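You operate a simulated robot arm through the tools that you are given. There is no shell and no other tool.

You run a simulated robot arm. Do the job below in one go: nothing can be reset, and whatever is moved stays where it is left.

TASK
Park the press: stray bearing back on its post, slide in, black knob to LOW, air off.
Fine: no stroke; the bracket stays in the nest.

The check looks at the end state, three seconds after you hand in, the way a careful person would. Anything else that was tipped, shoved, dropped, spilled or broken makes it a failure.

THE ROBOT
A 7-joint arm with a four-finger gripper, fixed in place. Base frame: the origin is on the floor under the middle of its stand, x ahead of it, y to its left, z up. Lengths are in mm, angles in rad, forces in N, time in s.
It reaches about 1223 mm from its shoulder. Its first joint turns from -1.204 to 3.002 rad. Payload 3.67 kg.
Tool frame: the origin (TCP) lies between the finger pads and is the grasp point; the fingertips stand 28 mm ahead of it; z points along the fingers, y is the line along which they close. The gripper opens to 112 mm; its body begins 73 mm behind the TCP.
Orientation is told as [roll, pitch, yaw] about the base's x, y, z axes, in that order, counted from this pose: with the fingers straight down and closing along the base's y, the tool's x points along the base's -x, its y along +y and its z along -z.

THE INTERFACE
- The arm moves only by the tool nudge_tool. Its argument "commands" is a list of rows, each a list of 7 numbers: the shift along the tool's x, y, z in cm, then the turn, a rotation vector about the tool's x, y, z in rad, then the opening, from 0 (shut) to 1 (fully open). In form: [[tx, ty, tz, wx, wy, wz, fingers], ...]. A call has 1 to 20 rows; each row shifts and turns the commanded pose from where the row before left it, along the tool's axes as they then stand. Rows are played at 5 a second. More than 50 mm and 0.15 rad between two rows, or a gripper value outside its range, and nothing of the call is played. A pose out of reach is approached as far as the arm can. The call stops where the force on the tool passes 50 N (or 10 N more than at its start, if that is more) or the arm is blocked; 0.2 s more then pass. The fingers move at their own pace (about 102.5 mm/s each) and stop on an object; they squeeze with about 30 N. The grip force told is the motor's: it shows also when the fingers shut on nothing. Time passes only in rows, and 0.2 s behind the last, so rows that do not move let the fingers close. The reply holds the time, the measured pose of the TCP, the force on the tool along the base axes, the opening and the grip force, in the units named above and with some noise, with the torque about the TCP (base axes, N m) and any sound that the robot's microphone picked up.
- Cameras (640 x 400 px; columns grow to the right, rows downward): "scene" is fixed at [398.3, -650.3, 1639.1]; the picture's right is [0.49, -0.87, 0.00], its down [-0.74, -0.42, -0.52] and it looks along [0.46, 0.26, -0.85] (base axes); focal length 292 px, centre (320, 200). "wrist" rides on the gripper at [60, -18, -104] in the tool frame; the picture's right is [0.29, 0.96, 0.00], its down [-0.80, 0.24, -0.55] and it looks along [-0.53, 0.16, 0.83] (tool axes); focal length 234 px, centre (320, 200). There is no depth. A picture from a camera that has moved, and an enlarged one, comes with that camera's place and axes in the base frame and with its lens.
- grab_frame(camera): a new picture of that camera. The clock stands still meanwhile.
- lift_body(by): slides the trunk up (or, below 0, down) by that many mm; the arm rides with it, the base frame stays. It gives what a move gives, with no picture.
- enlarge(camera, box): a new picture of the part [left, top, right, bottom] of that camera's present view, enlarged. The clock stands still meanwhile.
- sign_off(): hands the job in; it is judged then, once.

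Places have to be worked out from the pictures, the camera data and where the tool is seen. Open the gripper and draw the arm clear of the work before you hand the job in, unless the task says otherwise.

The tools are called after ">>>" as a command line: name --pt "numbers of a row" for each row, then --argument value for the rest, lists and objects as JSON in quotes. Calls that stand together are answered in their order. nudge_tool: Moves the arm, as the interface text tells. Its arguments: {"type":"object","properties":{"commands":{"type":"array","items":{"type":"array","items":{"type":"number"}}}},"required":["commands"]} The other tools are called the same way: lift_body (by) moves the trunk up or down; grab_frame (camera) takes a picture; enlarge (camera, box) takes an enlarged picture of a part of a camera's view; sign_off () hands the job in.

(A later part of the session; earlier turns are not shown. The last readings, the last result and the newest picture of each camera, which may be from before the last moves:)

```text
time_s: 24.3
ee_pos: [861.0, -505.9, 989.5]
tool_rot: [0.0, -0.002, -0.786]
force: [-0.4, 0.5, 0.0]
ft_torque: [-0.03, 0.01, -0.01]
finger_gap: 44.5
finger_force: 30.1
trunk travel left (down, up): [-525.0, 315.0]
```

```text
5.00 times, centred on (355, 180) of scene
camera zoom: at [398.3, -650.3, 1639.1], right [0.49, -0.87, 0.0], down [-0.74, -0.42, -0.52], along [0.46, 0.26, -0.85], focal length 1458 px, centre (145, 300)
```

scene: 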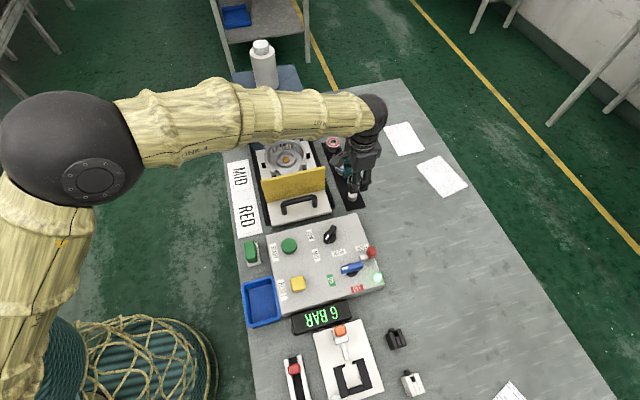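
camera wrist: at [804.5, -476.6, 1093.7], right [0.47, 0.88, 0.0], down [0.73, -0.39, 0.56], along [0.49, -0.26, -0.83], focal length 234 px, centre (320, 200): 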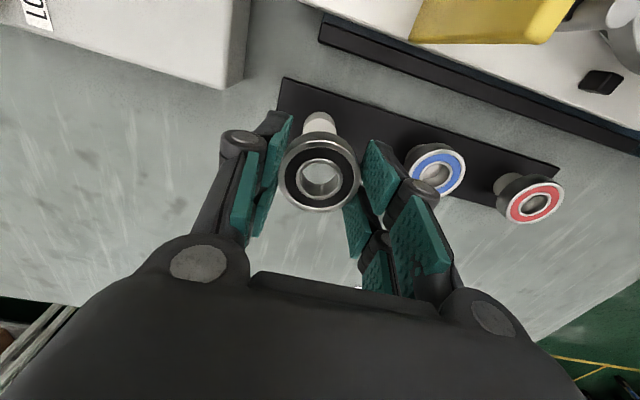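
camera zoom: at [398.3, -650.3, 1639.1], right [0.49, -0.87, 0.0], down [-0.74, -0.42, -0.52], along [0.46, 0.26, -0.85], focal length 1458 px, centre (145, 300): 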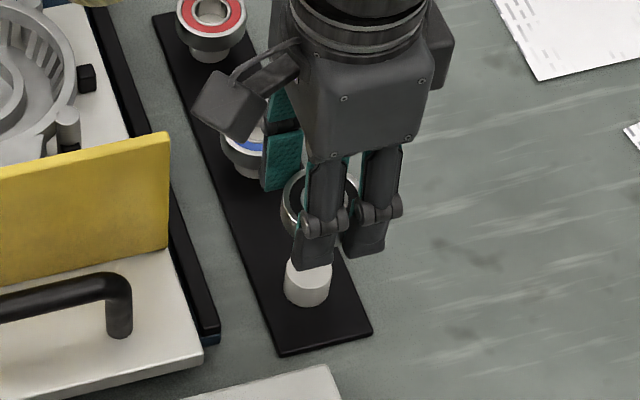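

From the rims, the bearing sits about 1.3 mm to one side of the tool axis and the post about 0.8 mm to the other, so I'll shift the tool 2 mm along its x. Then I'll lower to just above the post.

>>> nudge_tool --pt "0.2 -0.04 0 0 0 0 0.2" --pt "0 0 0.4 0 0 0 0.2" --pt "0 0 0.6 0 0 0 0.2" --pt "0 0 0.7 0 0 0 0.2" --pt "0 0 0.7 0 0 0 0.2" --pt "0 0 0.7 0 0 0 0.2" --pt "0 0 0.7 0 0 0 0.2" --pt "0 0 0.5 0 0 0 0.2" --pt "0 0 0.4 0 0 0 0.2" --pt "0 0 0.3 0 0 0 0.2" --pt "0 0 0 0 0 0 0.2"

>>> enlarge --camera "wrist" --box '[240, 80, 400, 240]'

```text
time_s: 26.7
ee_pos: [859.2, -505.2, 939.1]
tool_rot: [0.001, -0.001, -0.785]
force: [-0.1, 0.1, -0.7]
ft_torque: [0.0, -0.03, 0.02]
finger_gap: 44.5
finger_force: 29.9
trunk travel left (down, up): [-525.0, 315.0]
```

```text
2.50 times, centred on (320, 160) of wrist
camera zoom: at [802.9, -475.9, 1043.1], right [0.47, 0.88, 0.0], down [0.73, -0.39, 0.56], along [0.49, -0.26, -0.83], focal length 585 px, centre (320, 300)
```

zoom: 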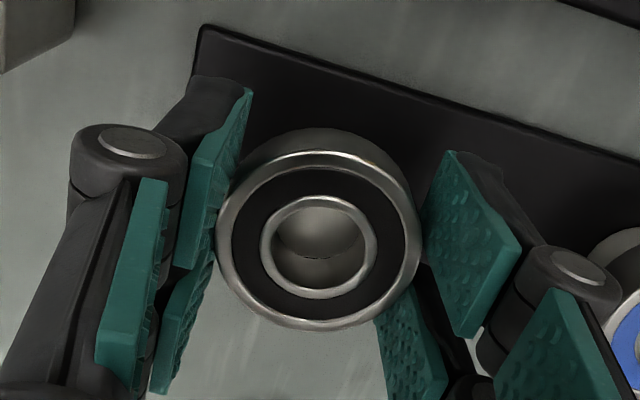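

At z≈939 the post top shows through the bore, centred left-to-right. I'll lower in 1 mm steps, watching for contact.

>>> nudge_tool --pt "0 0 0.1 0 0 0 0.2" --pt "0 0 0.1 0 0 0 0.2" --pt "0 0 0 0 0 0 0.2"

>>> nudge_tool --pt "0 0 0.1 0 0 0 0.2" --pt "0 0 0 0 0 0 0.2"

>>> nudge_tool --pt "0 0 0.1 0 0 0 0.2" --pt "0 0 0 0 0 0 0.2"

```text
time_s: 27.5
ee_pos: [857.7, -504.3, 937.7]
tool_rot: [0.001, -0.002, -0.785]
force: [-0.8, -0.6, -0.8]
ft_torque: [-0.03, 0.0, -0.01]
finger_gap: 44.4
finger_force: 29.9
trunk travel left (down, up): [-525.0, 315.0]
```

```text
time_s: 28.1
ee_pos: [857.5, -504.8, 936.9]
tool_rot: [-0.001, -0.003, -0.786]
force: [0.3, 0.2, -0.4]
ft_torque: [0.03, -0.03, 0.02]
finger_gap: 44.3
finger_force: 30.2
trunk travel left (down, up): [-525.0, 315.0]
```

```text
time_s: 28.7
ee_pos: [857.3, -505.4, 935.6]
tool_rot: [0.003, -0.001, -0.786]
force: [1.1, 0.0, -0.7]
ft_torque: [-0.04, 0.0, -0.04]
finger_gap: 44.9
finger_force: 29.9
trunk travel left (down, up): [-525.0, 315.0]
```

No contact yet at z≈935.6, so I'll continue in 1 mm steps.

>>> nudge_tool --pt "0 0 0.1 0 0 0 0.2" --pt "0 0 0 0 0 0 0.2"

>>> nudge_tool --pt "0 0 0.1 0 0 0 0.2" --pt "0 0 0 0 0 0 0.2"

>>> nudge_tool --pt "0 0 0.1 0 0 0 0.2" --pt "0 0 0 0 0 0 0.2"

```text
time_s: 29.3
ee_pos: [857.6, -505.2, 935.5]
tool_rot: [0.0, -0.001, -0.784]
force: [0.9, -0.3, -1.4]
ft_torque: [0.0, 0.01, 0.01]
finger_gap: 44.3
finger_force: 30.4
trunk travel left (down, up): [-525.0, 315.0]
```

```text
time_s: 29.9
ee_pos: [858.2, -504.1, 935.4]
tool_rot: [0.0, -0.002, -0.786]
force: [-0.9, -0.6, 3.1]
ft_torque: [-0.04, 0.01, 0.02]
finger_gap: 44.4
finger_force: 29.6
trunk travel left (down, up): [-525.0, 315.0]
```

```text
time_s: 30.5
ee_pos: [857.2, -503.3, 934.2]
tool_rot: [0.003, -0.005, -0.787]
force: [2.8, -4.1, 13.3]
ft_torque: [-0.08, -0.05, 0.0]
finger_gap: 44.5
finger_force: 29.9
trunk travel left (down, up): [-525.0, 315.0]
```

The bearing is on the post: 3 N, then 13 N at z≈934.5, matching the expected 935. I'll ease back half a millimetre and check centring before releasing.

>>> nudge_tool --pt "0 0 -0.07 0 0 0 0.2" --pt "0 0 0 0 0 0 0.2"

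>>> enlarge --camera "wrist" --box '[270, 120, 370, 220]'

>>> enlarge --camera "scene" --box '[330, 150, 390, 210]'

```text
time_s: 31.1
ee_pos: [858.2, -503.6, 935.8]
tool_rot: [0.002, -0.006, -0.785]
force: [5.1, -2.2, 14.9]
ft_torque: [-0.04, -0.09, -0.02]
finger_gap: 44.4
finger_force: 29.5
trunk travel left (down, up): [-525.0, 315.0]
```

```text
4.00 times, centred on (320, 170) of wrist
camera zoom: at [801.9, -475.1, 1038.2], right [0.47, 0.88, 0.0], down [0.73, -0.39, 0.56], along [0.49, -0.26, -0.83], focal length 937 px, centre (320, 320)
```

zoom: 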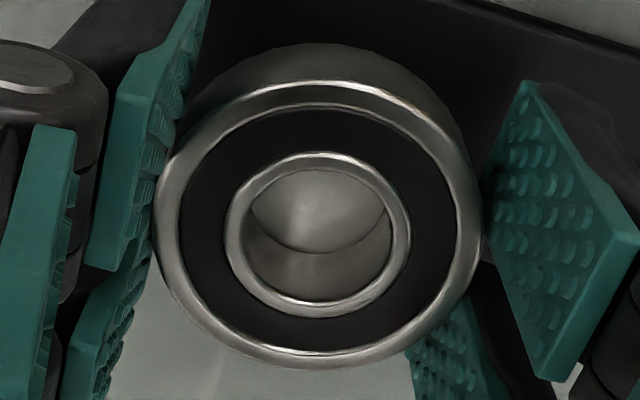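

```text
6.67 times, centred on (360, 180) of scene
camera zoom: at [398.3, -650.3, 1639.1], right [0.49, -0.87, 0.0], down [-0.74, -0.42, -0.52], along [0.46, 0.26, -0.85], focal length 1944 px, centre (53, 333)
```

zoom: 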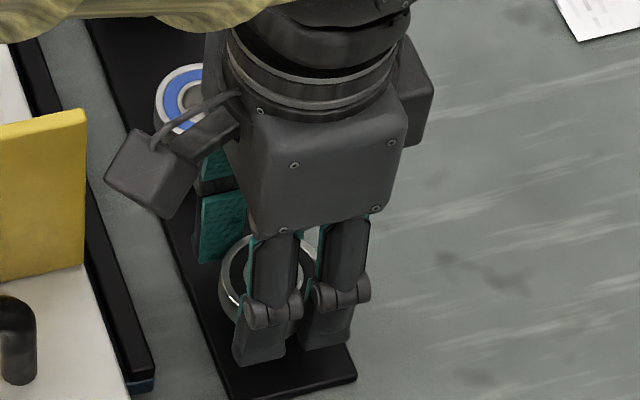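

The bore is fully covered by the post top, so it's well seated. I'll relieve a bit more of the down-force and open slowly, keeping the opening small.

>>> nudge_tool --pt "0 0 -0.05 0 0 0 0.2" --pt "0 0 0 0 0 0 0.42" --pt "0 0 0 0 0 0 0.46" --pt "0 0 0 0 0 0 0.5" --pt "0 0 0 0 0 0 0.55" --pt "0 0 0 0 0 0 0.55"

>>> enlarge --camera "wrist" --box '[240, 80, 400, 240]'

```text
time_s: 32.5
ee_pos: [857.3, -506.2, 933.0]
tool_rot: [-0.002, -0.002, -0.785]
force: [-0.4, -0.6, -0.2]
ft_torque: [0.03, 0.0, 0.02]
finger_gap: 61.6
finger_force: 0.0
trunk travel left (down, up): [-525.0, 315.0]
```

```text
2.50 times, centred on (320, 160) of wrist
camera zoom: at [802.1, -476.4, 1037.6], right [0.47, 0.88, 0.0], down [0.73, -0.39, 0.56], along [0.49, -0.26, -0.83], focal length 585 px, centre (320, 300)
```

zoom: 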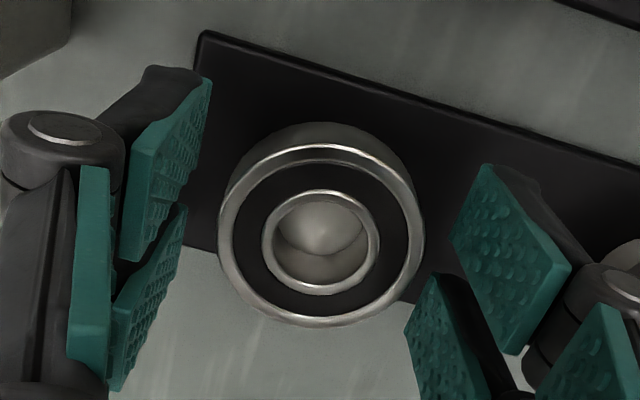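

The bearing is released and sitting on the post. I'll rise straight up and check its position against the post.

>>> nudge_tool --pt "0 0 -0.5 0 0 0 0.55" --pt "0 0 -1.0 0 0 0 0.55" --pt "0 0 -2.0 0 0 0 0.55" --pt "0 0 -3.0 0 0 0 0.55" --pt "0 0 -3.0 0 0 0 0.55" --pt "0 0 -3.0 0 0 0 0.55" --pt "0 0 0 0 0 0 0.55"

>>> enlarge --camera "wrist" --box '[240, 60, 400, 220]'

>>> grab_frame --camera "wrist"

>>> enlarge --camera "scene" --box '[230, 120, 390, 240]'

```text
time_s: 34.1
ee_pos: [858.9, -504.4, 1058.5]
tool_rot: [0.001, 0.0, -0.785]
force: [0.0, -0.4, 0.5]
ft_torque: [0.01, 0.0, 0.0]
finger_gap: 61.4
finger_force: 0.1
trunk travel left (down, up): [-525.0, 315.0]
```

```text
2.50 times, centred on (320, 140) of wrist
camera zoom: at [803.1, -476.8, 1161.1], right [0.47, 0.88, 0.0], down [0.73, -0.39, 0.55], along [0.49, -0.26, -0.83], focal length 585 px, centre (320, 350)
```

zoom: 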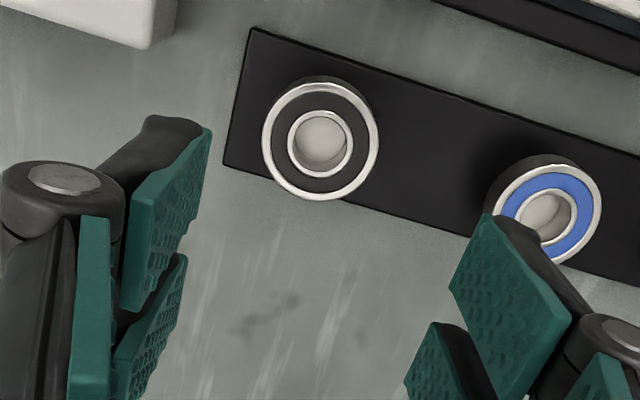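

```text
taken
camera wrist: at [803.1, -476.8, 1161.1], right [0.47, 0.88, 0.0], down [0.73, -0.39, 0.55], along [0.49, -0.26, -0.83], focal length 234 px, centre (320, 200)
```

wrist: 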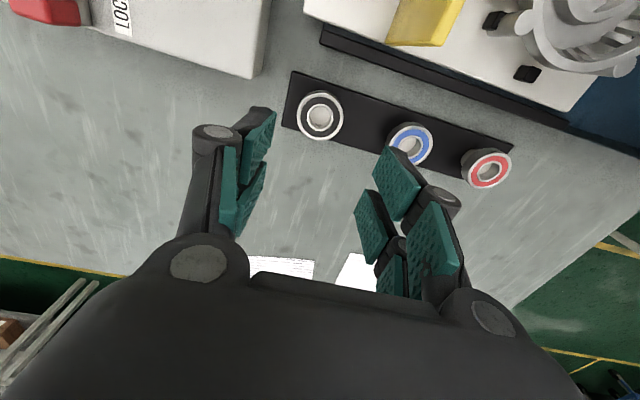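

```text
3.33 times, centred on (310, 180) of scene
camera zoom: at [398.3, -650.3, 1639.1], right [0.49, -0.87, 0.0], down [-0.74, -0.42, -0.52], along [0.46, 0.26, -0.85], focal length 972 px, centre (353, 267)
```

zoom: 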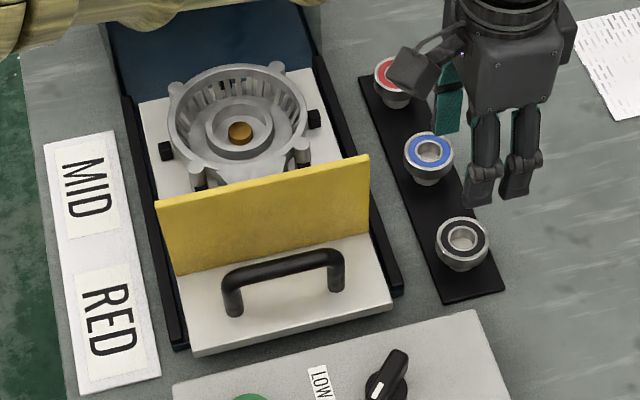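

The black bearing sits on its post in line with the other two. Next is the slide: the guard top runs from (712,-296) to (837,-419), the handle bar is about 45 mm in front of it at z≈945, and the push direction is +45°. I'll go above the panel, facing the slide, for a close look.

>>> nudge_tool --pt "0 0 -2.0 0 0 0 0.55" --pt "4.1 -2.5 -0.6 0 0 0 0.5" --pt "4.1 -2.5 -0.6 0 0 0 0.4" --pt "4.1 -2.5 -0.6 0 0 0 0.3" --pt "4.1 -2.5 -0.6 0 0 0 0.2" --pt "0 0 0 0 0 -0.131 0.2" --pt "0 0 0 0 0 -0.131 0.2" --pt "0 0 0 0 0 -0.131 0.2" --pt "0 0 0 0 0 -0.131 0.2" --pt "0 0 0 0 0 -0.131 0.2" --pt "0 0 0 0 0 -0.131 0.2" --pt "0 0 0 0 0 -0.131 0.2" --pt "0 0 0 0 0 -0.131 0.2" --pt "0 0 0 0 0 -0.131 0.2" --pt "0 0 0 0 0 -0.131 0.2" --pt "0 0 0 0 0 -0.131 0.2" --pt "0 0 0 0 0 -0.131 0.2" --pt "0 0 0 0 0 0 0.2"

>>> grab_frame --camera "wrist"

>>> grab_frame --camera "scene"

```text
time_s: 37.9
ee_pos: [670.8, -458.8, 1102.9]
tool_rot: [0.0, -0.001, 0.788]
force: [0.1, 0.2, -0.4]
ft_torque: [-0.01, 0.0, -0.01]
finger_gap: 22.2
finger_force: 0.1
trunk travel left (down, up): [-525.0, 315.0]
```

```text
taken
camera wrist: at [641.4, -514.4, 1206.6], right [-0.88, 0.47, 0.0], down [0.39, 0.74, 0.55], along [0.26, 0.49, -0.83], focal length 234 px, centre (320, 200)
```

wrist: 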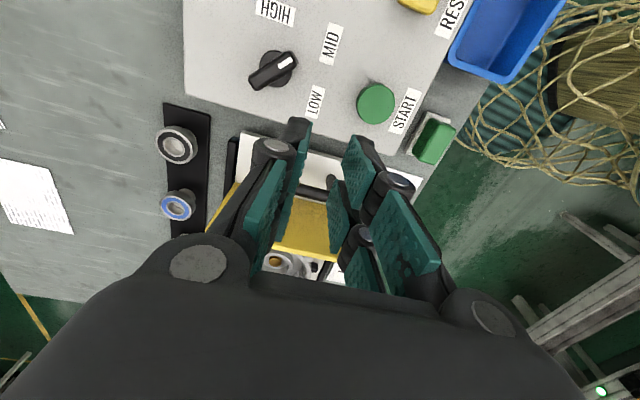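

```text
taken
```

scene: 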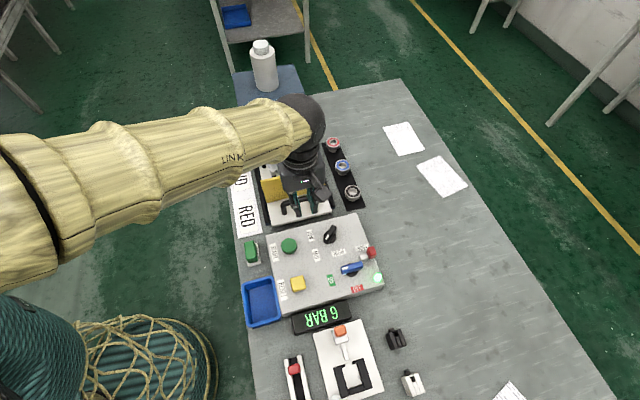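

The fingers block the view, so I'll open them and back up a little to see the handle and press throat.

>>> nudge_tool --pt "3 0 0 0 0 0 0.6" --pt "3 0 0 0 0 0 1" --pt "0 0 0 0 0 0 1" --pt "0 0 0 0 0 0 1"

>>> grab_frame --camera "wrist"

>>> enlarge --camera "wrist" --box '[180, 100, 440, 290]'

>>> grab_frame --camera "scene"

```text
time_s: 38.9
ee_pos: [628.0, -502.2, 1103.3]
tool_rot: [-0.001, 0.0, 0.786]
force: [0.5, 0.2, -0.2]
ft_torque: [-0.02, 0.03, -0.01]
finger_gap: 111.9
finger_force: 0.1
trunk travel left (down, up): [-525.0, 315.0]
```

```text
taken
camera wrist: at [598.7, -557.8, 1207.0], right [-0.88, 0.47, 0.0], down [0.39, 0.73, 0.55], along [0.26, 0.49, -0.83], focal length 234 px, centre (320, 200)
```

wrist: 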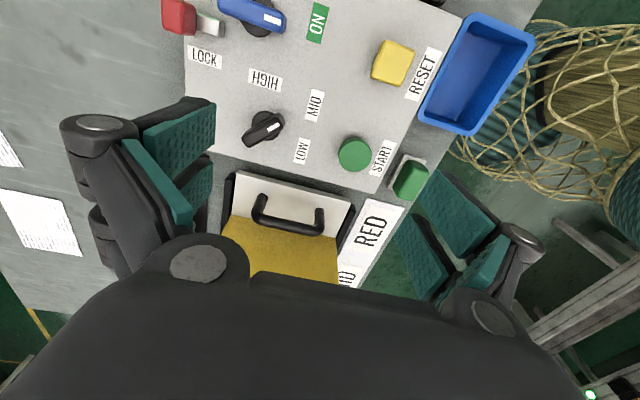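

```text
2.11 times, centred on (310, 195) of wrist
camera zoom: at [598.7, -557.8, 1207.0], right [-0.88, 0.47, 0.0], down [0.39, 0.73, 0.55], along [0.26, 0.49, -0.83], focal length 493 px, centre (341, 210)
```

zoom: 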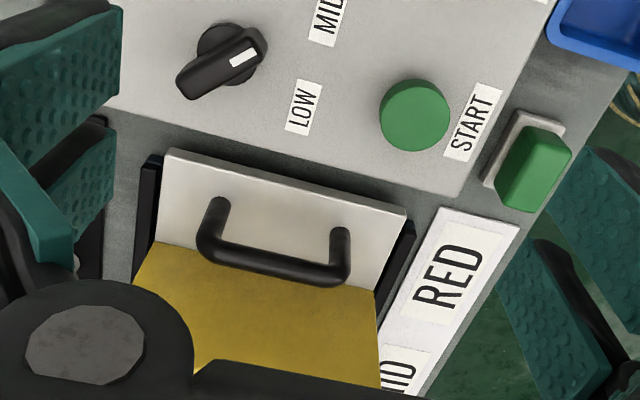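

```text
taken
```

scene: 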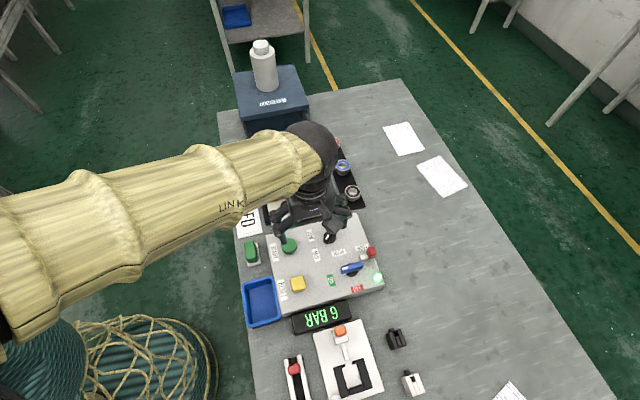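

From this view the handle bar runs from (775,-414) to (708,-352), centred on u≈253 (distance along the 45° push line) at z≈942. The plate front is at u≈213, and a clear gap separates it from the panel's rear edge at u≈178. I'll close the fingers, come down just in front of the bar at u≈212, and check before pushing.

>>> nudge_tool --pt "0 0 0 0 0 0 0.4" --pt "-4 0 0 0 0 0 0" --pt "-4 0.1 0 0 0 0 0" --pt "-4.3 0.1 0 0 0 0 0" --pt "0 0 3.5 0 0 0 0" --pt "0 0 3.5 0 0 0 0" --pt "0 0 3.0 0 0 0 0" --pt "0 0 2.0 0 0 0 0" --pt "0 0 0 0 0 0 0"

>>> grab_frame --camera "wrist"

>>> enlarge --camera "scene" --box '[230, 140, 390, 260]'

```text
time_s: 40.9
ee_pos: [714.4, -414.5, 983.3]
tool_rot: [-0.004, -0.001, 0.786]
force: [0.2, 0.8, -0.1]
ft_torque: [0.03, 0.02, 0.0]
finger_gap: 0.0
finger_force: 35.5
trunk travel left (down, up): [-525.0, 315.0]
```

```text
taken
camera wrist: at [684.2, -470.1, 1087.5], right [-0.88, 0.47, 0.0], down [0.39, 0.73, 0.55], along [0.26, 0.49, -0.83], focal length 234 px, centre (320, 200)
```

wrist: 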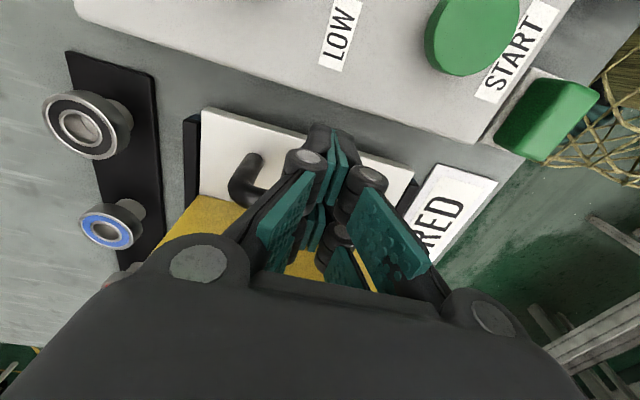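

```text
3.33 times, centred on (310, 200) of scene
camera zoom: at [398.3, -650.3, 1639.1], right [0.49, -0.87, 0.0], down [-0.74, -0.42, -0.52], along [0.46, 0.26, -0.85], focal length 972 px, centre (353, 200)
```

zoom: 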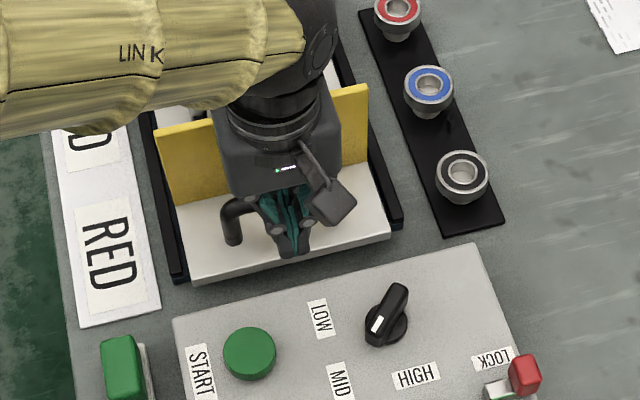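

Fingers are shut and about 10 mm short of the bar, with clear space below. I'll lower 25 mm so the tips are level with the bar, then check before pushing.

>>> nudge_tool --pt "0 0 1.0 0 0 0 0" --pt "0 0 1.0 0 0 0 0" --pt "0 0 0.6 0 0 0 0" --pt "0 0 0 0 0 0 0"

>>> grab_frame --camera "wrist"

>>> enlarge --camera "scene" --box '[260, 170, 350, 240]'

```text
time_s: 41.9
ee_pos: [714.4, -413.5, 958.0]
tool_rot: [-0.002, -0.002, 0.787]
force: [0.7, -0.1, 0.1]
ft_torque: [0.02, 0.0, 0.02]
finger_gap: 0.0
finger_force: 36.0
trunk travel left (down, up): [-525.0, 315.0]
```

```text
taken
camera wrist: at [684.4, -469.5, 1061.5], right [-0.88, 0.47, 0.0], down [0.39, 0.73, 0.55], along [0.26, 0.49, -0.83], focal length 234 px, centre (320, 200)
```

wrist: 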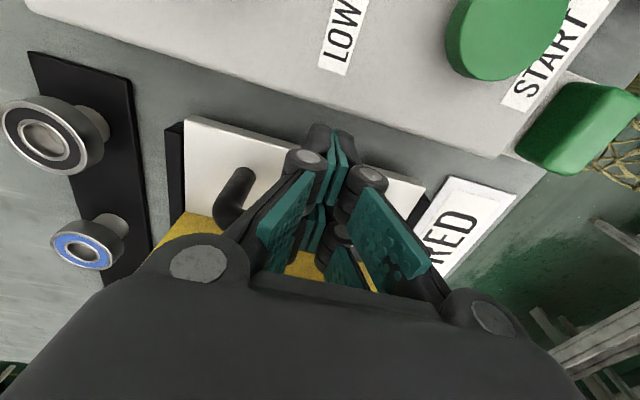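

```text
5.71 times, centred on (305, 205) of scene
camera zoom: at [398.3, -650.3, 1639.1], right [0.49, -0.87, 0.0], down [-0.74, -0.42, -0.52], along [0.46, 0.26, -0.85], focal length 1666 px, centre (406, 171)
```

zoom: 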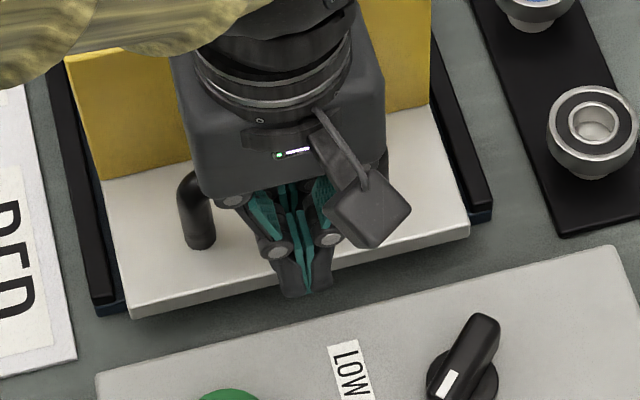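

I'm in position with no contact forces. I'll push forward along the slide line in small steps and watch the force.

>>> nudge_tool --pt "-0.5 0 0 0 0 0 0" --pt "-0.5 0 0 0 0 0 0" --pt "-0.5 0 0 0 0 0 0" --pt "-0.5 0 0 0 0 0 0" --pt "-0.5 0 0 0 0 0 0" --pt "-0.5 0 0 0 0 0 0"

>>> enlarge --camera "scene" --box '[230, 120, 390, 240]'

```text
time_s: 43.3
ee_pos: [734.7, -390.2, 957.9]
tool_rot: [-0.001, 0.001, 0.787]
force: [0.0, -0.2, 0.8]
ft_torque: [0.0, -0.02, -0.02]
finger_gap: 0.0
finger_force: 35.2
trunk travel left (down, up): [-525.0, 315.0]
```

```text
3.33 times, centred on (310, 180) of scene
camera zoom: at [398.3, -650.3, 1639.1], right [0.49, -0.87, 0.0], down [-0.74, -0.42, -0.52], along [0.46, 0.26, -0.85], focal length 972 px, centre (353, 267)
```

zoom: 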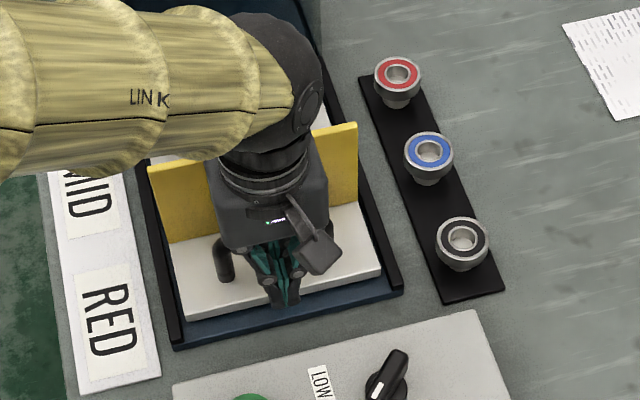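

The slide is moving freely, about 20 mm in so far. Before going further I'll check how close the wrist and forearm are to the press head and the bottle on top.

>>> grab_frame --camera "scene"

>>> enlarge --camera "scene" --box '[200, 20, 360, 180]'

>>> grab_frame --camera "wrist"

```text
taken
```

scene: 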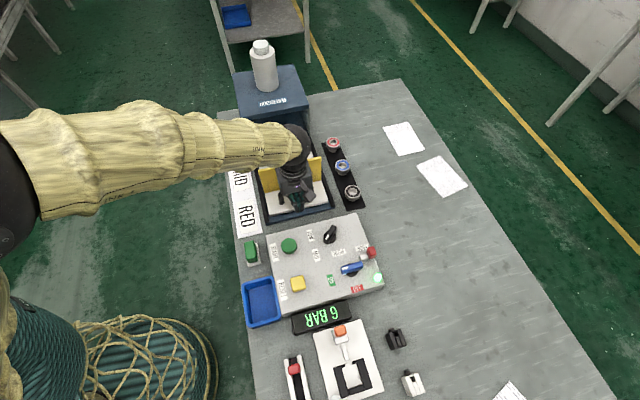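

```text
2.50 times, centred on (280, 100) of scene
camera zoom: at [398.3, -650.3, 1639.1], right [0.49, -0.87, 0.0], down [-0.74, -0.42, -0.52], along [0.46, 0.26, -0.85], focal length 729 px, centre (420, 450)
```

zoom: 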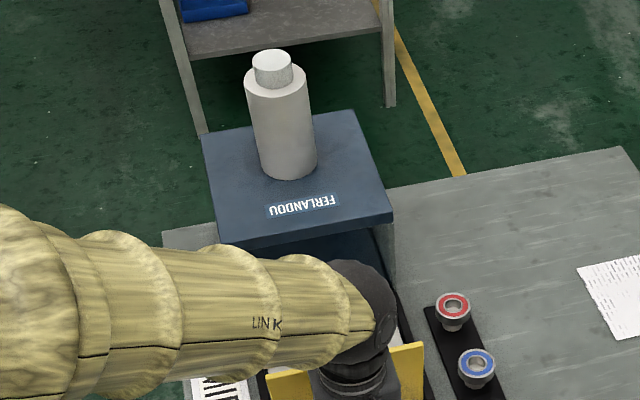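

```text
taken
camera wrist: at [705.2, -447.0, 1060.8], right [-0.88, 0.47, 0.0], down [0.39, 0.73, 0.55], along [0.26, 0.49, -0.83], focal length 234 px, centre (320, 200)
```

wrist: 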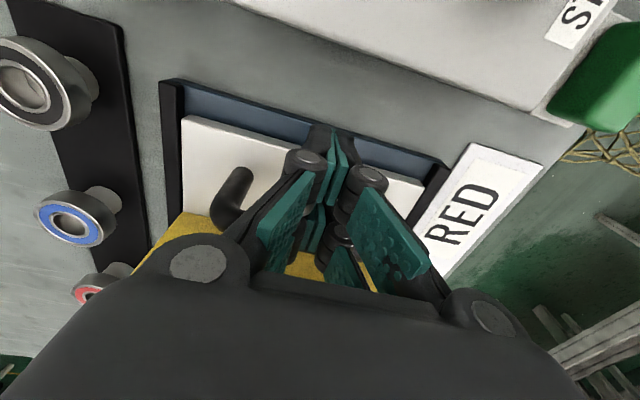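

The press head front seems to be roughly 200 mm beyond the guard, so there's room, and the forearm runs parallel to it. I'll push on in 40 mm stages, checking each time.

>>> nudge_tool --pt "-0.5 0 0 0 0 0 0" --pt "-0.5 0 0 0 0 0 0" --pt "-0.5 0 0 0 0 0 0" --pt "-0.5 0 0 0 0 0 0" --pt "-0.5 0 0 0 0 0 0" --pt "-0.5 0 0 0 0 0 0" --pt "-0.5 0 0 0 0 0 0" --pt "-0.5 0 0 0 0 0 0"

>>> grab_frame --camera "scene"

>>> enlarge --camera "scene" --box '[220, 100, 380, 220]'

```text
time_s: 45.1
ee_pos: [763.2, -364.8, 958.0]
tool_rot: [-0.001, 0.001, 0.787]
force: [0.1, -1.1, -0.4]
ft_torque: [-0.02, 0.04, -0.01]
finger_gap: 0.1
finger_force: 35.5
trunk travel left (down, up): [-525.0, 315.0]
```

```text
taken
```

scene: 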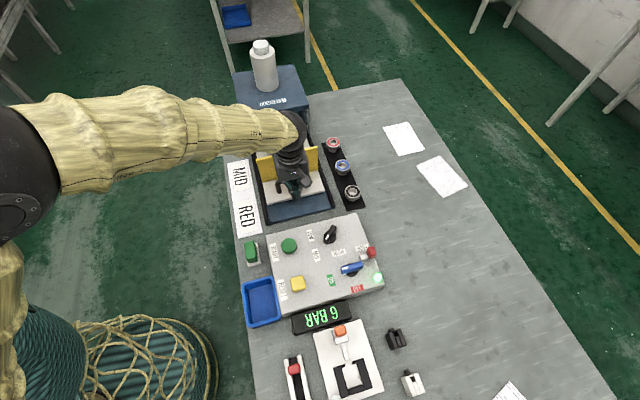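

```text
3.33 times, centred on (300, 160) of scene
camera zoom: at [398.3, -650.3, 1639.1], right [0.49, -0.87, 0.0], down [-0.74, -0.42, -0.52], along [0.46, 0.26, -0.85], focal length 972 px, centre (387, 333)
```

zoom: 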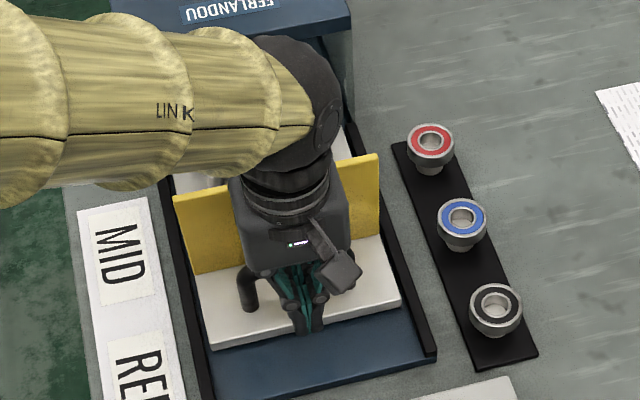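

Smooth motion, forces near zero, and the bracket should still be behind the guard. I'll push another 40 mm.

>>> nudge_tool --pt "-0.5 0 0 0 0 0 0" --pt "-0.5 0 0 0 0 0 0" --pt "-0.5 0 0 0 0 0 0" --pt "-0.5 0 0 0 0 0 0" --pt "-0.5 0 0 0 0 0 0" --pt "-0.5 0 0 0 0 0 0" --pt "-0.5 0 0 0 0 0 0" --pt "-0.5 0 0 0 0 0 0"

>>> grab_frame --camera "scene"

>>> enlarge --camera "scene" --box '[220, 80, 380, 200]'

>>> grab_frame --camera "wrist"

```text
time_s: 46.9
ee_pos: [792.3, -335.9, 956.6]
tool_rot: [0.0, 0.0, 0.789]
force: [-0.1, 0.4, -0.4]
ft_torque: [0.01, 0.0, 0.02]
finger_gap: 0.1
finger_force: 35.2
trunk travel left (down, up): [-525.0, 315.0]
```

```text
taken
```

scene: 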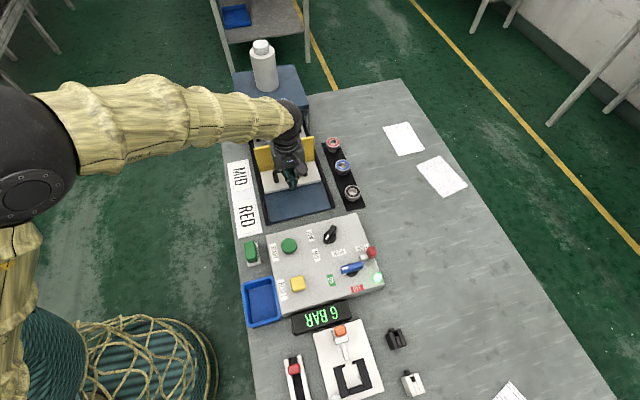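

```text
3.33 times, centred on (300, 140) of scene
camera zoom: at [398.3, -650.3, 1639.1], right [0.49, -0.87, 0.0], down [-0.74, -0.42, -0.52], along [0.46, 0.26, -0.85], focal length 972 px, centre (387, 400)
```

zoom: 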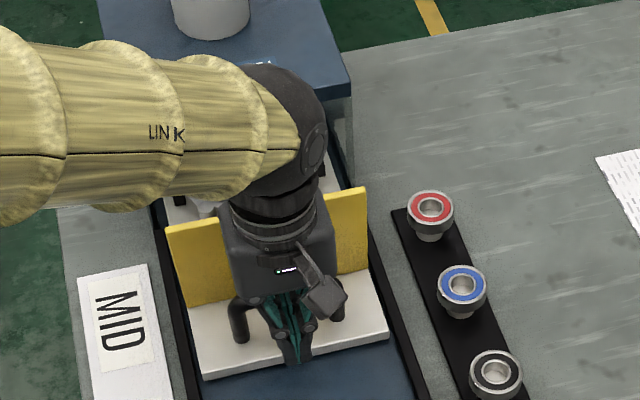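

```text
taken
camera wrist: at [762.5, -391.1, 1060.1], right [-0.88, 0.47, 0.0], down [0.39, 0.73, 0.55], along [0.26, 0.49, -0.83], focal length 234 px, centre (320, 200)
```

wrist: 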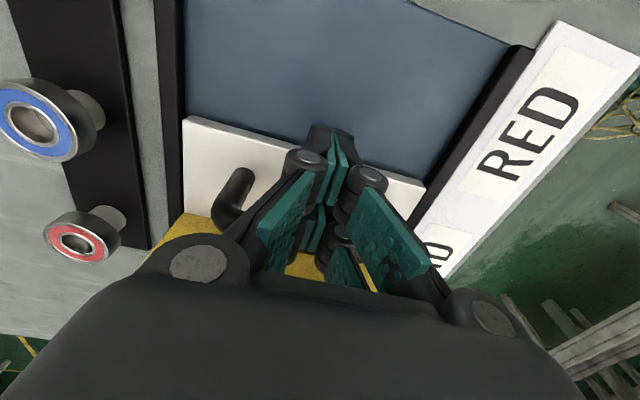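

The head front works out at about u≈520 with the top near z≈1010. The wrist is above that, and the forearm runs back towards the robot, so there's clearance. I'll keep pushing until the stop is felt.

>>> nudge_tool --pt "-0.5 0 0 0 0 0 0" --pt "-0.5 0 0 0 0 0 0" --pt "-0.5 0 0 0 0 0 0" --pt "-0.5 0 0 0 0 0 0" --pt "-0.5 0 0 0 0 0 0" --pt "-0.5 0 0 0 0 0 0" --pt "-0.5 0 0 0 0 0 0" --pt "-0.5 0 0 0 0 0 0"

>>> enlarge --camera "scene" --box '[220, 60, 380, 200]'

>>> grab_frame --camera "wrist"

```text
time_s: 48.7
ee_pos: [820.2, -305.7, 957.3]
tool_rot: [-0.002, -0.001, 0.789]
force: [-1.2, -0.7, -1.1]
ft_torque: [-0.02, 0.05, 0.01]
finger_gap: 0.0
finger_force: 36.0
trunk travel left (down, up): [-525.0, 315.0]
```

```text
2.86 times, centred on (300, 130) of scene
camera zoom: at [398.3, -650.3, 1639.1], right [0.49, -0.87, 0.0], down [-0.74, -0.42, -0.52], along [0.46, 0.26, -0.85], focal length 833 px, centre (377, 400)
```

zoom: 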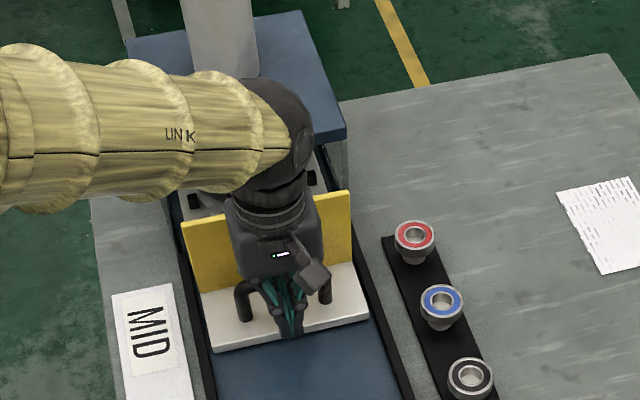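

```text
taken
camera wrist: at [790.7, -362.3, 1061.1], right [-0.88, 0.47, 0.0], down [0.39, 0.73, 0.55], along [0.26, 0.49, -0.83], focal length 234 px, centre (320, 200)
```

wrist: 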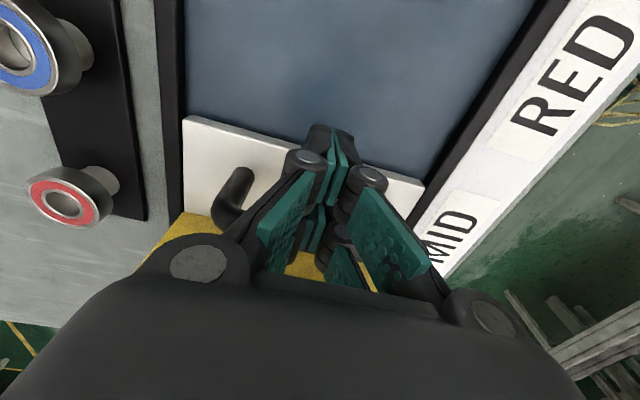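

It's still moving freely, now about 145 mm in. I'll continue with smaller steps as the stop approaches.

>>> nudge_tool --pt "-0.4 0 0 0 0 0 0" --pt "-0.4 0 0 0 0 0 0" --pt "-0.4 0 0 0 0 0 0" --pt "-0.4 0 0 0 0 0 0" --pt "-0.4 0 0 0 0 0 0" --pt "-0.4 0 0 0 0 0 0" --pt "-0.4 0 0 0 0 0 0" --pt "-0.3 0 0 0 0 0 0"

>>> enlarge --camera "scene" --box '[220, 60, 380, 200]'

>>> grab_frame --camera "wrist"

```text
time_s: 50.5
ee_pos: [842.4, -285.9, 956.0]
tool_rot: [-0.001, -0.001, 0.788]
force: [-0.8, -1.2, -0.6]
ft_torque: [0.01, 0.0, -0.03]
finger_gap: 0.0
finger_force: 35.7
trunk travel left (down, up): [-525.0, 315.0]
```

```text
2.86 times, centred on (300, 130) of scene
camera zoom: at [398.3, -650.3, 1639.1], right [0.49, -0.87, 0.0], down [-0.74, -0.42, -0.52], along [0.46, 0.26, -0.85], focal length 833 px, centre (377, 400)
```

zoom: 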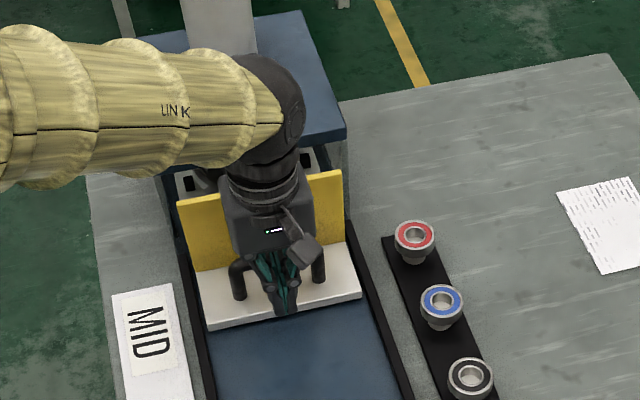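

```text
taken
camera wrist: at [812.7, -340.7, 1060.6], right [-0.88, 0.47, 0.0], down [0.39, 0.73, 0.55], along [0.26, 0.49, -0.83], focal length 234 px, centre (320, 200)
```

wrist: 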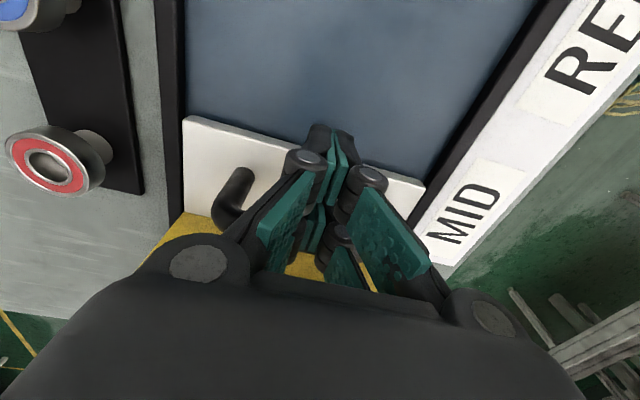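

It's still free-moving, with the guard approaching the press side walls. I'll continue with small steps.

>>> nudge_tool --pt "-0.3 0 0 0 0 0 0" --pt "-0.3 0 0 0 0 0 0" --pt "-0.3 0 0 0 0 0 0" --pt "-0.3 0 0 0 0 0 0" --pt "-0.3 0 0 0 0 0 0" --pt "-0.3 0 0 0 0 0 0" --pt "-0.3 0 0 0 0 0 0" --pt "0 0 0 0 0 0 0"

>>> enlarge --camera "scene" --box '[220, 60, 380, 200]'

```text
time_s: 52.3
ee_pos: [856.1, -270.1, 958.2]
tool_rot: [-0.001, -0.001, 0.786]
force: [-1.5, -0.3, -0.4]
ft_torque: [-0.01, 0.03, -0.03]
finger_gap: 6.0
finger_force: 35.5
trunk travel left (down, up): [-525.0, 315.0]
```

```text
2.86 times, centred on (300, 130) of scene
camera zoom: at [398.3, -650.3, 1639.1], right [0.49, -0.87, 0.0], down [-0.74, -0.42, -0.52], along [0.46, 0.26, -0.85], focal length 833 px, centre (377, 400)
```

zoom: 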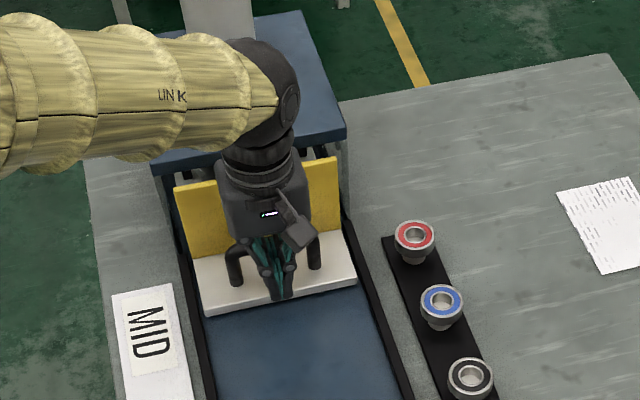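

The finger gap now reads 6 mm with little force, so something is pressing on the fingers. I'll look from the wrist before moving further.

>>> grab_frame --camera "wrist"

>>> enlarge --camera "wrist" --box '[200, 100, 440, 300]'

>>> enlarge --camera "scene" --box '[255, 100, 335, 180]'

```text
taken
camera wrist: at [827.4, -326.1, 1061.1], right [-0.88, 0.47, 0.0], down [0.39, 0.73, 0.55], along [0.26, 0.49, -0.83], focal length 234 px, centre (320, 200)
```

wrist: 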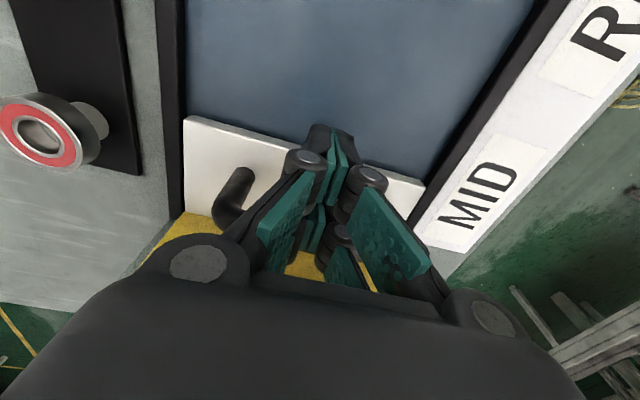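

```text
2.00 times, centred on (320, 200) of wrist
camera zoom: at [827.4, -326.1, 1061.1], right [-0.88, 0.47, 0.0], down [0.39, 0.73, 0.55], along [0.26, 0.49, -0.83], focal length 468 px, centre (320, 200)
```

zoom: 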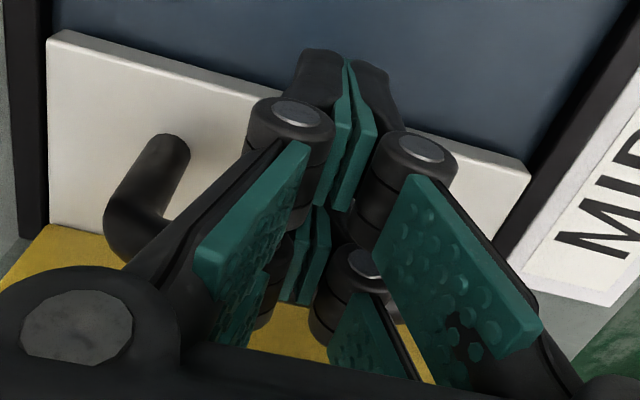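

```text
5.00 times, centred on (295, 140) of scene
camera zoom: at [398.3, -650.3, 1639.1], right [0.49, -0.87, 0.0], down [-0.74, -0.42, -0.52], along [0.46, 0.26, -0.85], focal length 1458 px, centre (445, 500)
```

zoom: 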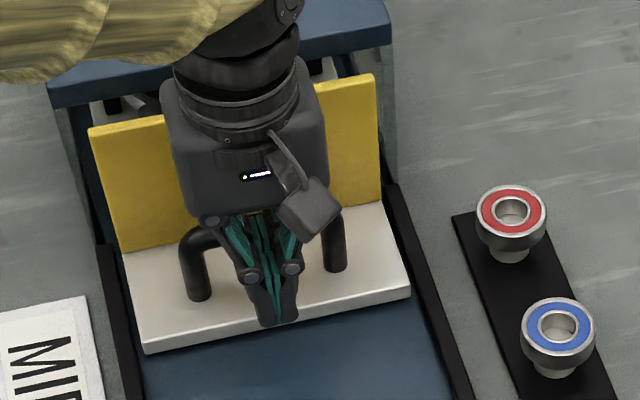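

Everything looks orderly: the fingers are just splayed slightly by the push, and the slide front has moved on. I'll continue in 3 mm steps.

>>> nudge_tool --pt "-0.3 0 0 0 0 0 0" --pt "-0.3 0 0 0 0 0 0" --pt "-0.3 0 0 0 0 0 0" --pt "-0.3 0 0 0 0 0 0" --pt "-0.3 0 0 0 0 0 0"

>>> enlarge --camera "scene" --box '[220, 60, 380, 200]'

```text
time_s: 53.5
ee_pos: [864.9, -260.8, 956.6]
tool_rot: [0.001, 0.002, 0.786]
force: [-13.4, -7.1, -1.9]
ft_torque: [0.02, 0.0, 0.09]
finger_gap: 5.7
finger_force: 35.9
trunk travel left (down, up): [-525.0, 315.0]
```

```text
2.86 times, centred on (300, 130) of scene
camera zoom: at [398.3, -650.3, 1639.1], right [0.49, -0.87, 0.0], down [-0.74, -0.42, -0.52], along [0.46, 0.26, -0.85], focal length 833 px, centre (377, 400)
```

zoom: 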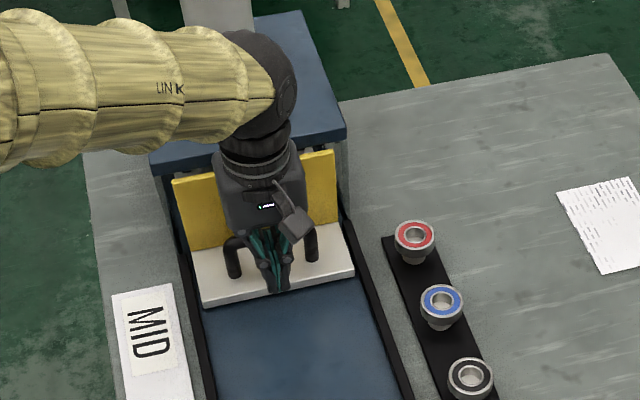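

Resistance has appeared, about 15 N against the push, so this is an end stop or a detent. I'll push a bit more in small steps to make sure it's fully home.

>>> nudge_tool --pt "-0.2 0 0 0 0 0 0" --pt "0 0 0 0 0 0 0"

>>> nudge_tool --pt "-0.2 0 0 0 0 0 0" --pt "0 0 0 0 0 0 0"

```text
time_s: 54.1
ee_pos: [864.4, -261.7, 955.7]
tool_rot: [-0.001, 0.0, 0.787]
force: [-40.3, -26.4, -5.9]
ft_torque: [-0.31, -0.25, 0.22]
finger_gap: 5.9
finger_force: 36.2
trunk travel left (down, up): [-525.0, 315.0]
```

```text
time_s: 54.5
ee_pos: [866.0, -261.3, 956.4]
tool_rot: [-0.001, 0.007, 0.786]
force: [-29.8, -30.1, 9.0]
ft_torque: [0.32, -0.18, -0.05]
finger_gap: 6.0
finger_force: 35.7
trunk travel left (down, up): [-525.0, 315.0]
stopped in row 1: the force on the tool passed its limit at 60 N (the readings are from after the stop); the commanded pose is now the measured one
```

A solid stop: force rises past 45 N with no movement, about 206 mm of travel. I'll back the fingers straight off the handle and look at where the slide ended up.

>>> nudge_tool --pt "0.3 0 0 0 0 0 0" --pt "0.7 0 0 0 0 0 0" --pt "1.5 0 0 0 0 0 0" --pt "2.5 0 0 0 0 0 0" --pt "3 0 -2 0 0 0 0" --pt "3 0 -3 0 0 0 0" --pt "3 0 -3 0 0 0 0" --pt "3 0 -3 0 0 0 0.5" --pt "3 0 -3 0 0 0 1" --pt "0 0 0 0 0 0 1" --pt "0 0 0 0 0 0 1"

>>> grab_frame --camera "wrist"

>>> grab_frame --camera "scene"

>>> enlarge --camera "scene" --box '[220, 60, 380, 200]'

```text
time_s: 56.9
ee_pos: [727.9, -400.6, 1097.7]
tool_rot: [-0.001, 0.004, 0.789]
force: [-0.6, 0.5, 0.1]
ft_torque: [0.01, -0.01, -0.02]
finger_gap: 112.0
finger_force: 0.1
trunk travel left (down, up): [-525.0, 315.0]
```

```text
taken
camera wrist: at [699.7, -455.5, 1201.0], right [-0.88, 0.47, 0.0], down [0.39, 0.74, 0.55], along [0.26, 0.49, -0.83], focal length 234 px, centre (320, 200)
```

wrist: 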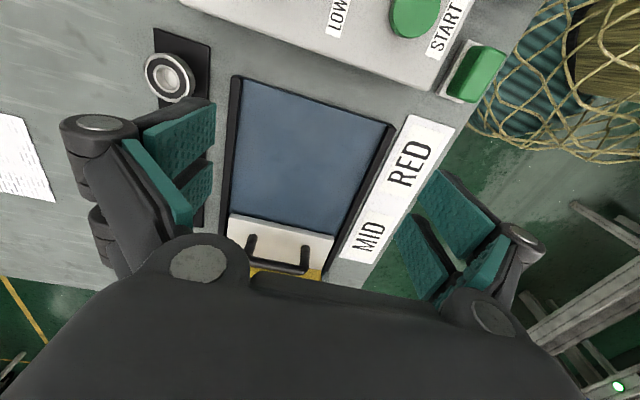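

```text
taken
```

scene: 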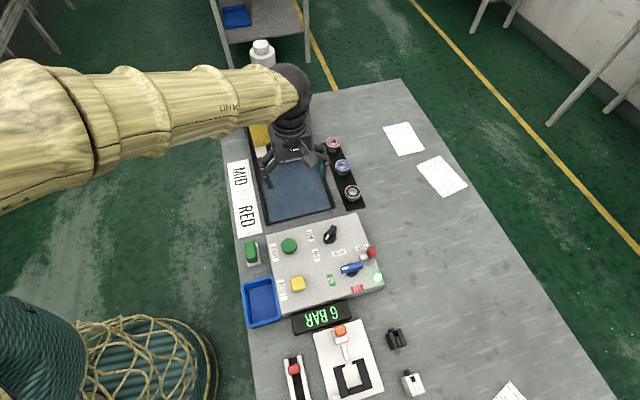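

```text
2.86 times, centred on (300, 130) of scene
camera zoom: at [398.3, -650.3, 1639.1], right [0.49, -0.87, 0.0], down [-0.74, -0.42, -0.52], along [0.46, 0.26, -0.85], focal length 833 px, centre (377, 400)
```

zoom: 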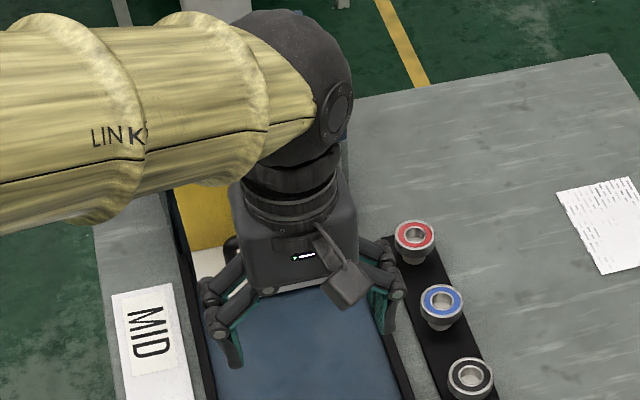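

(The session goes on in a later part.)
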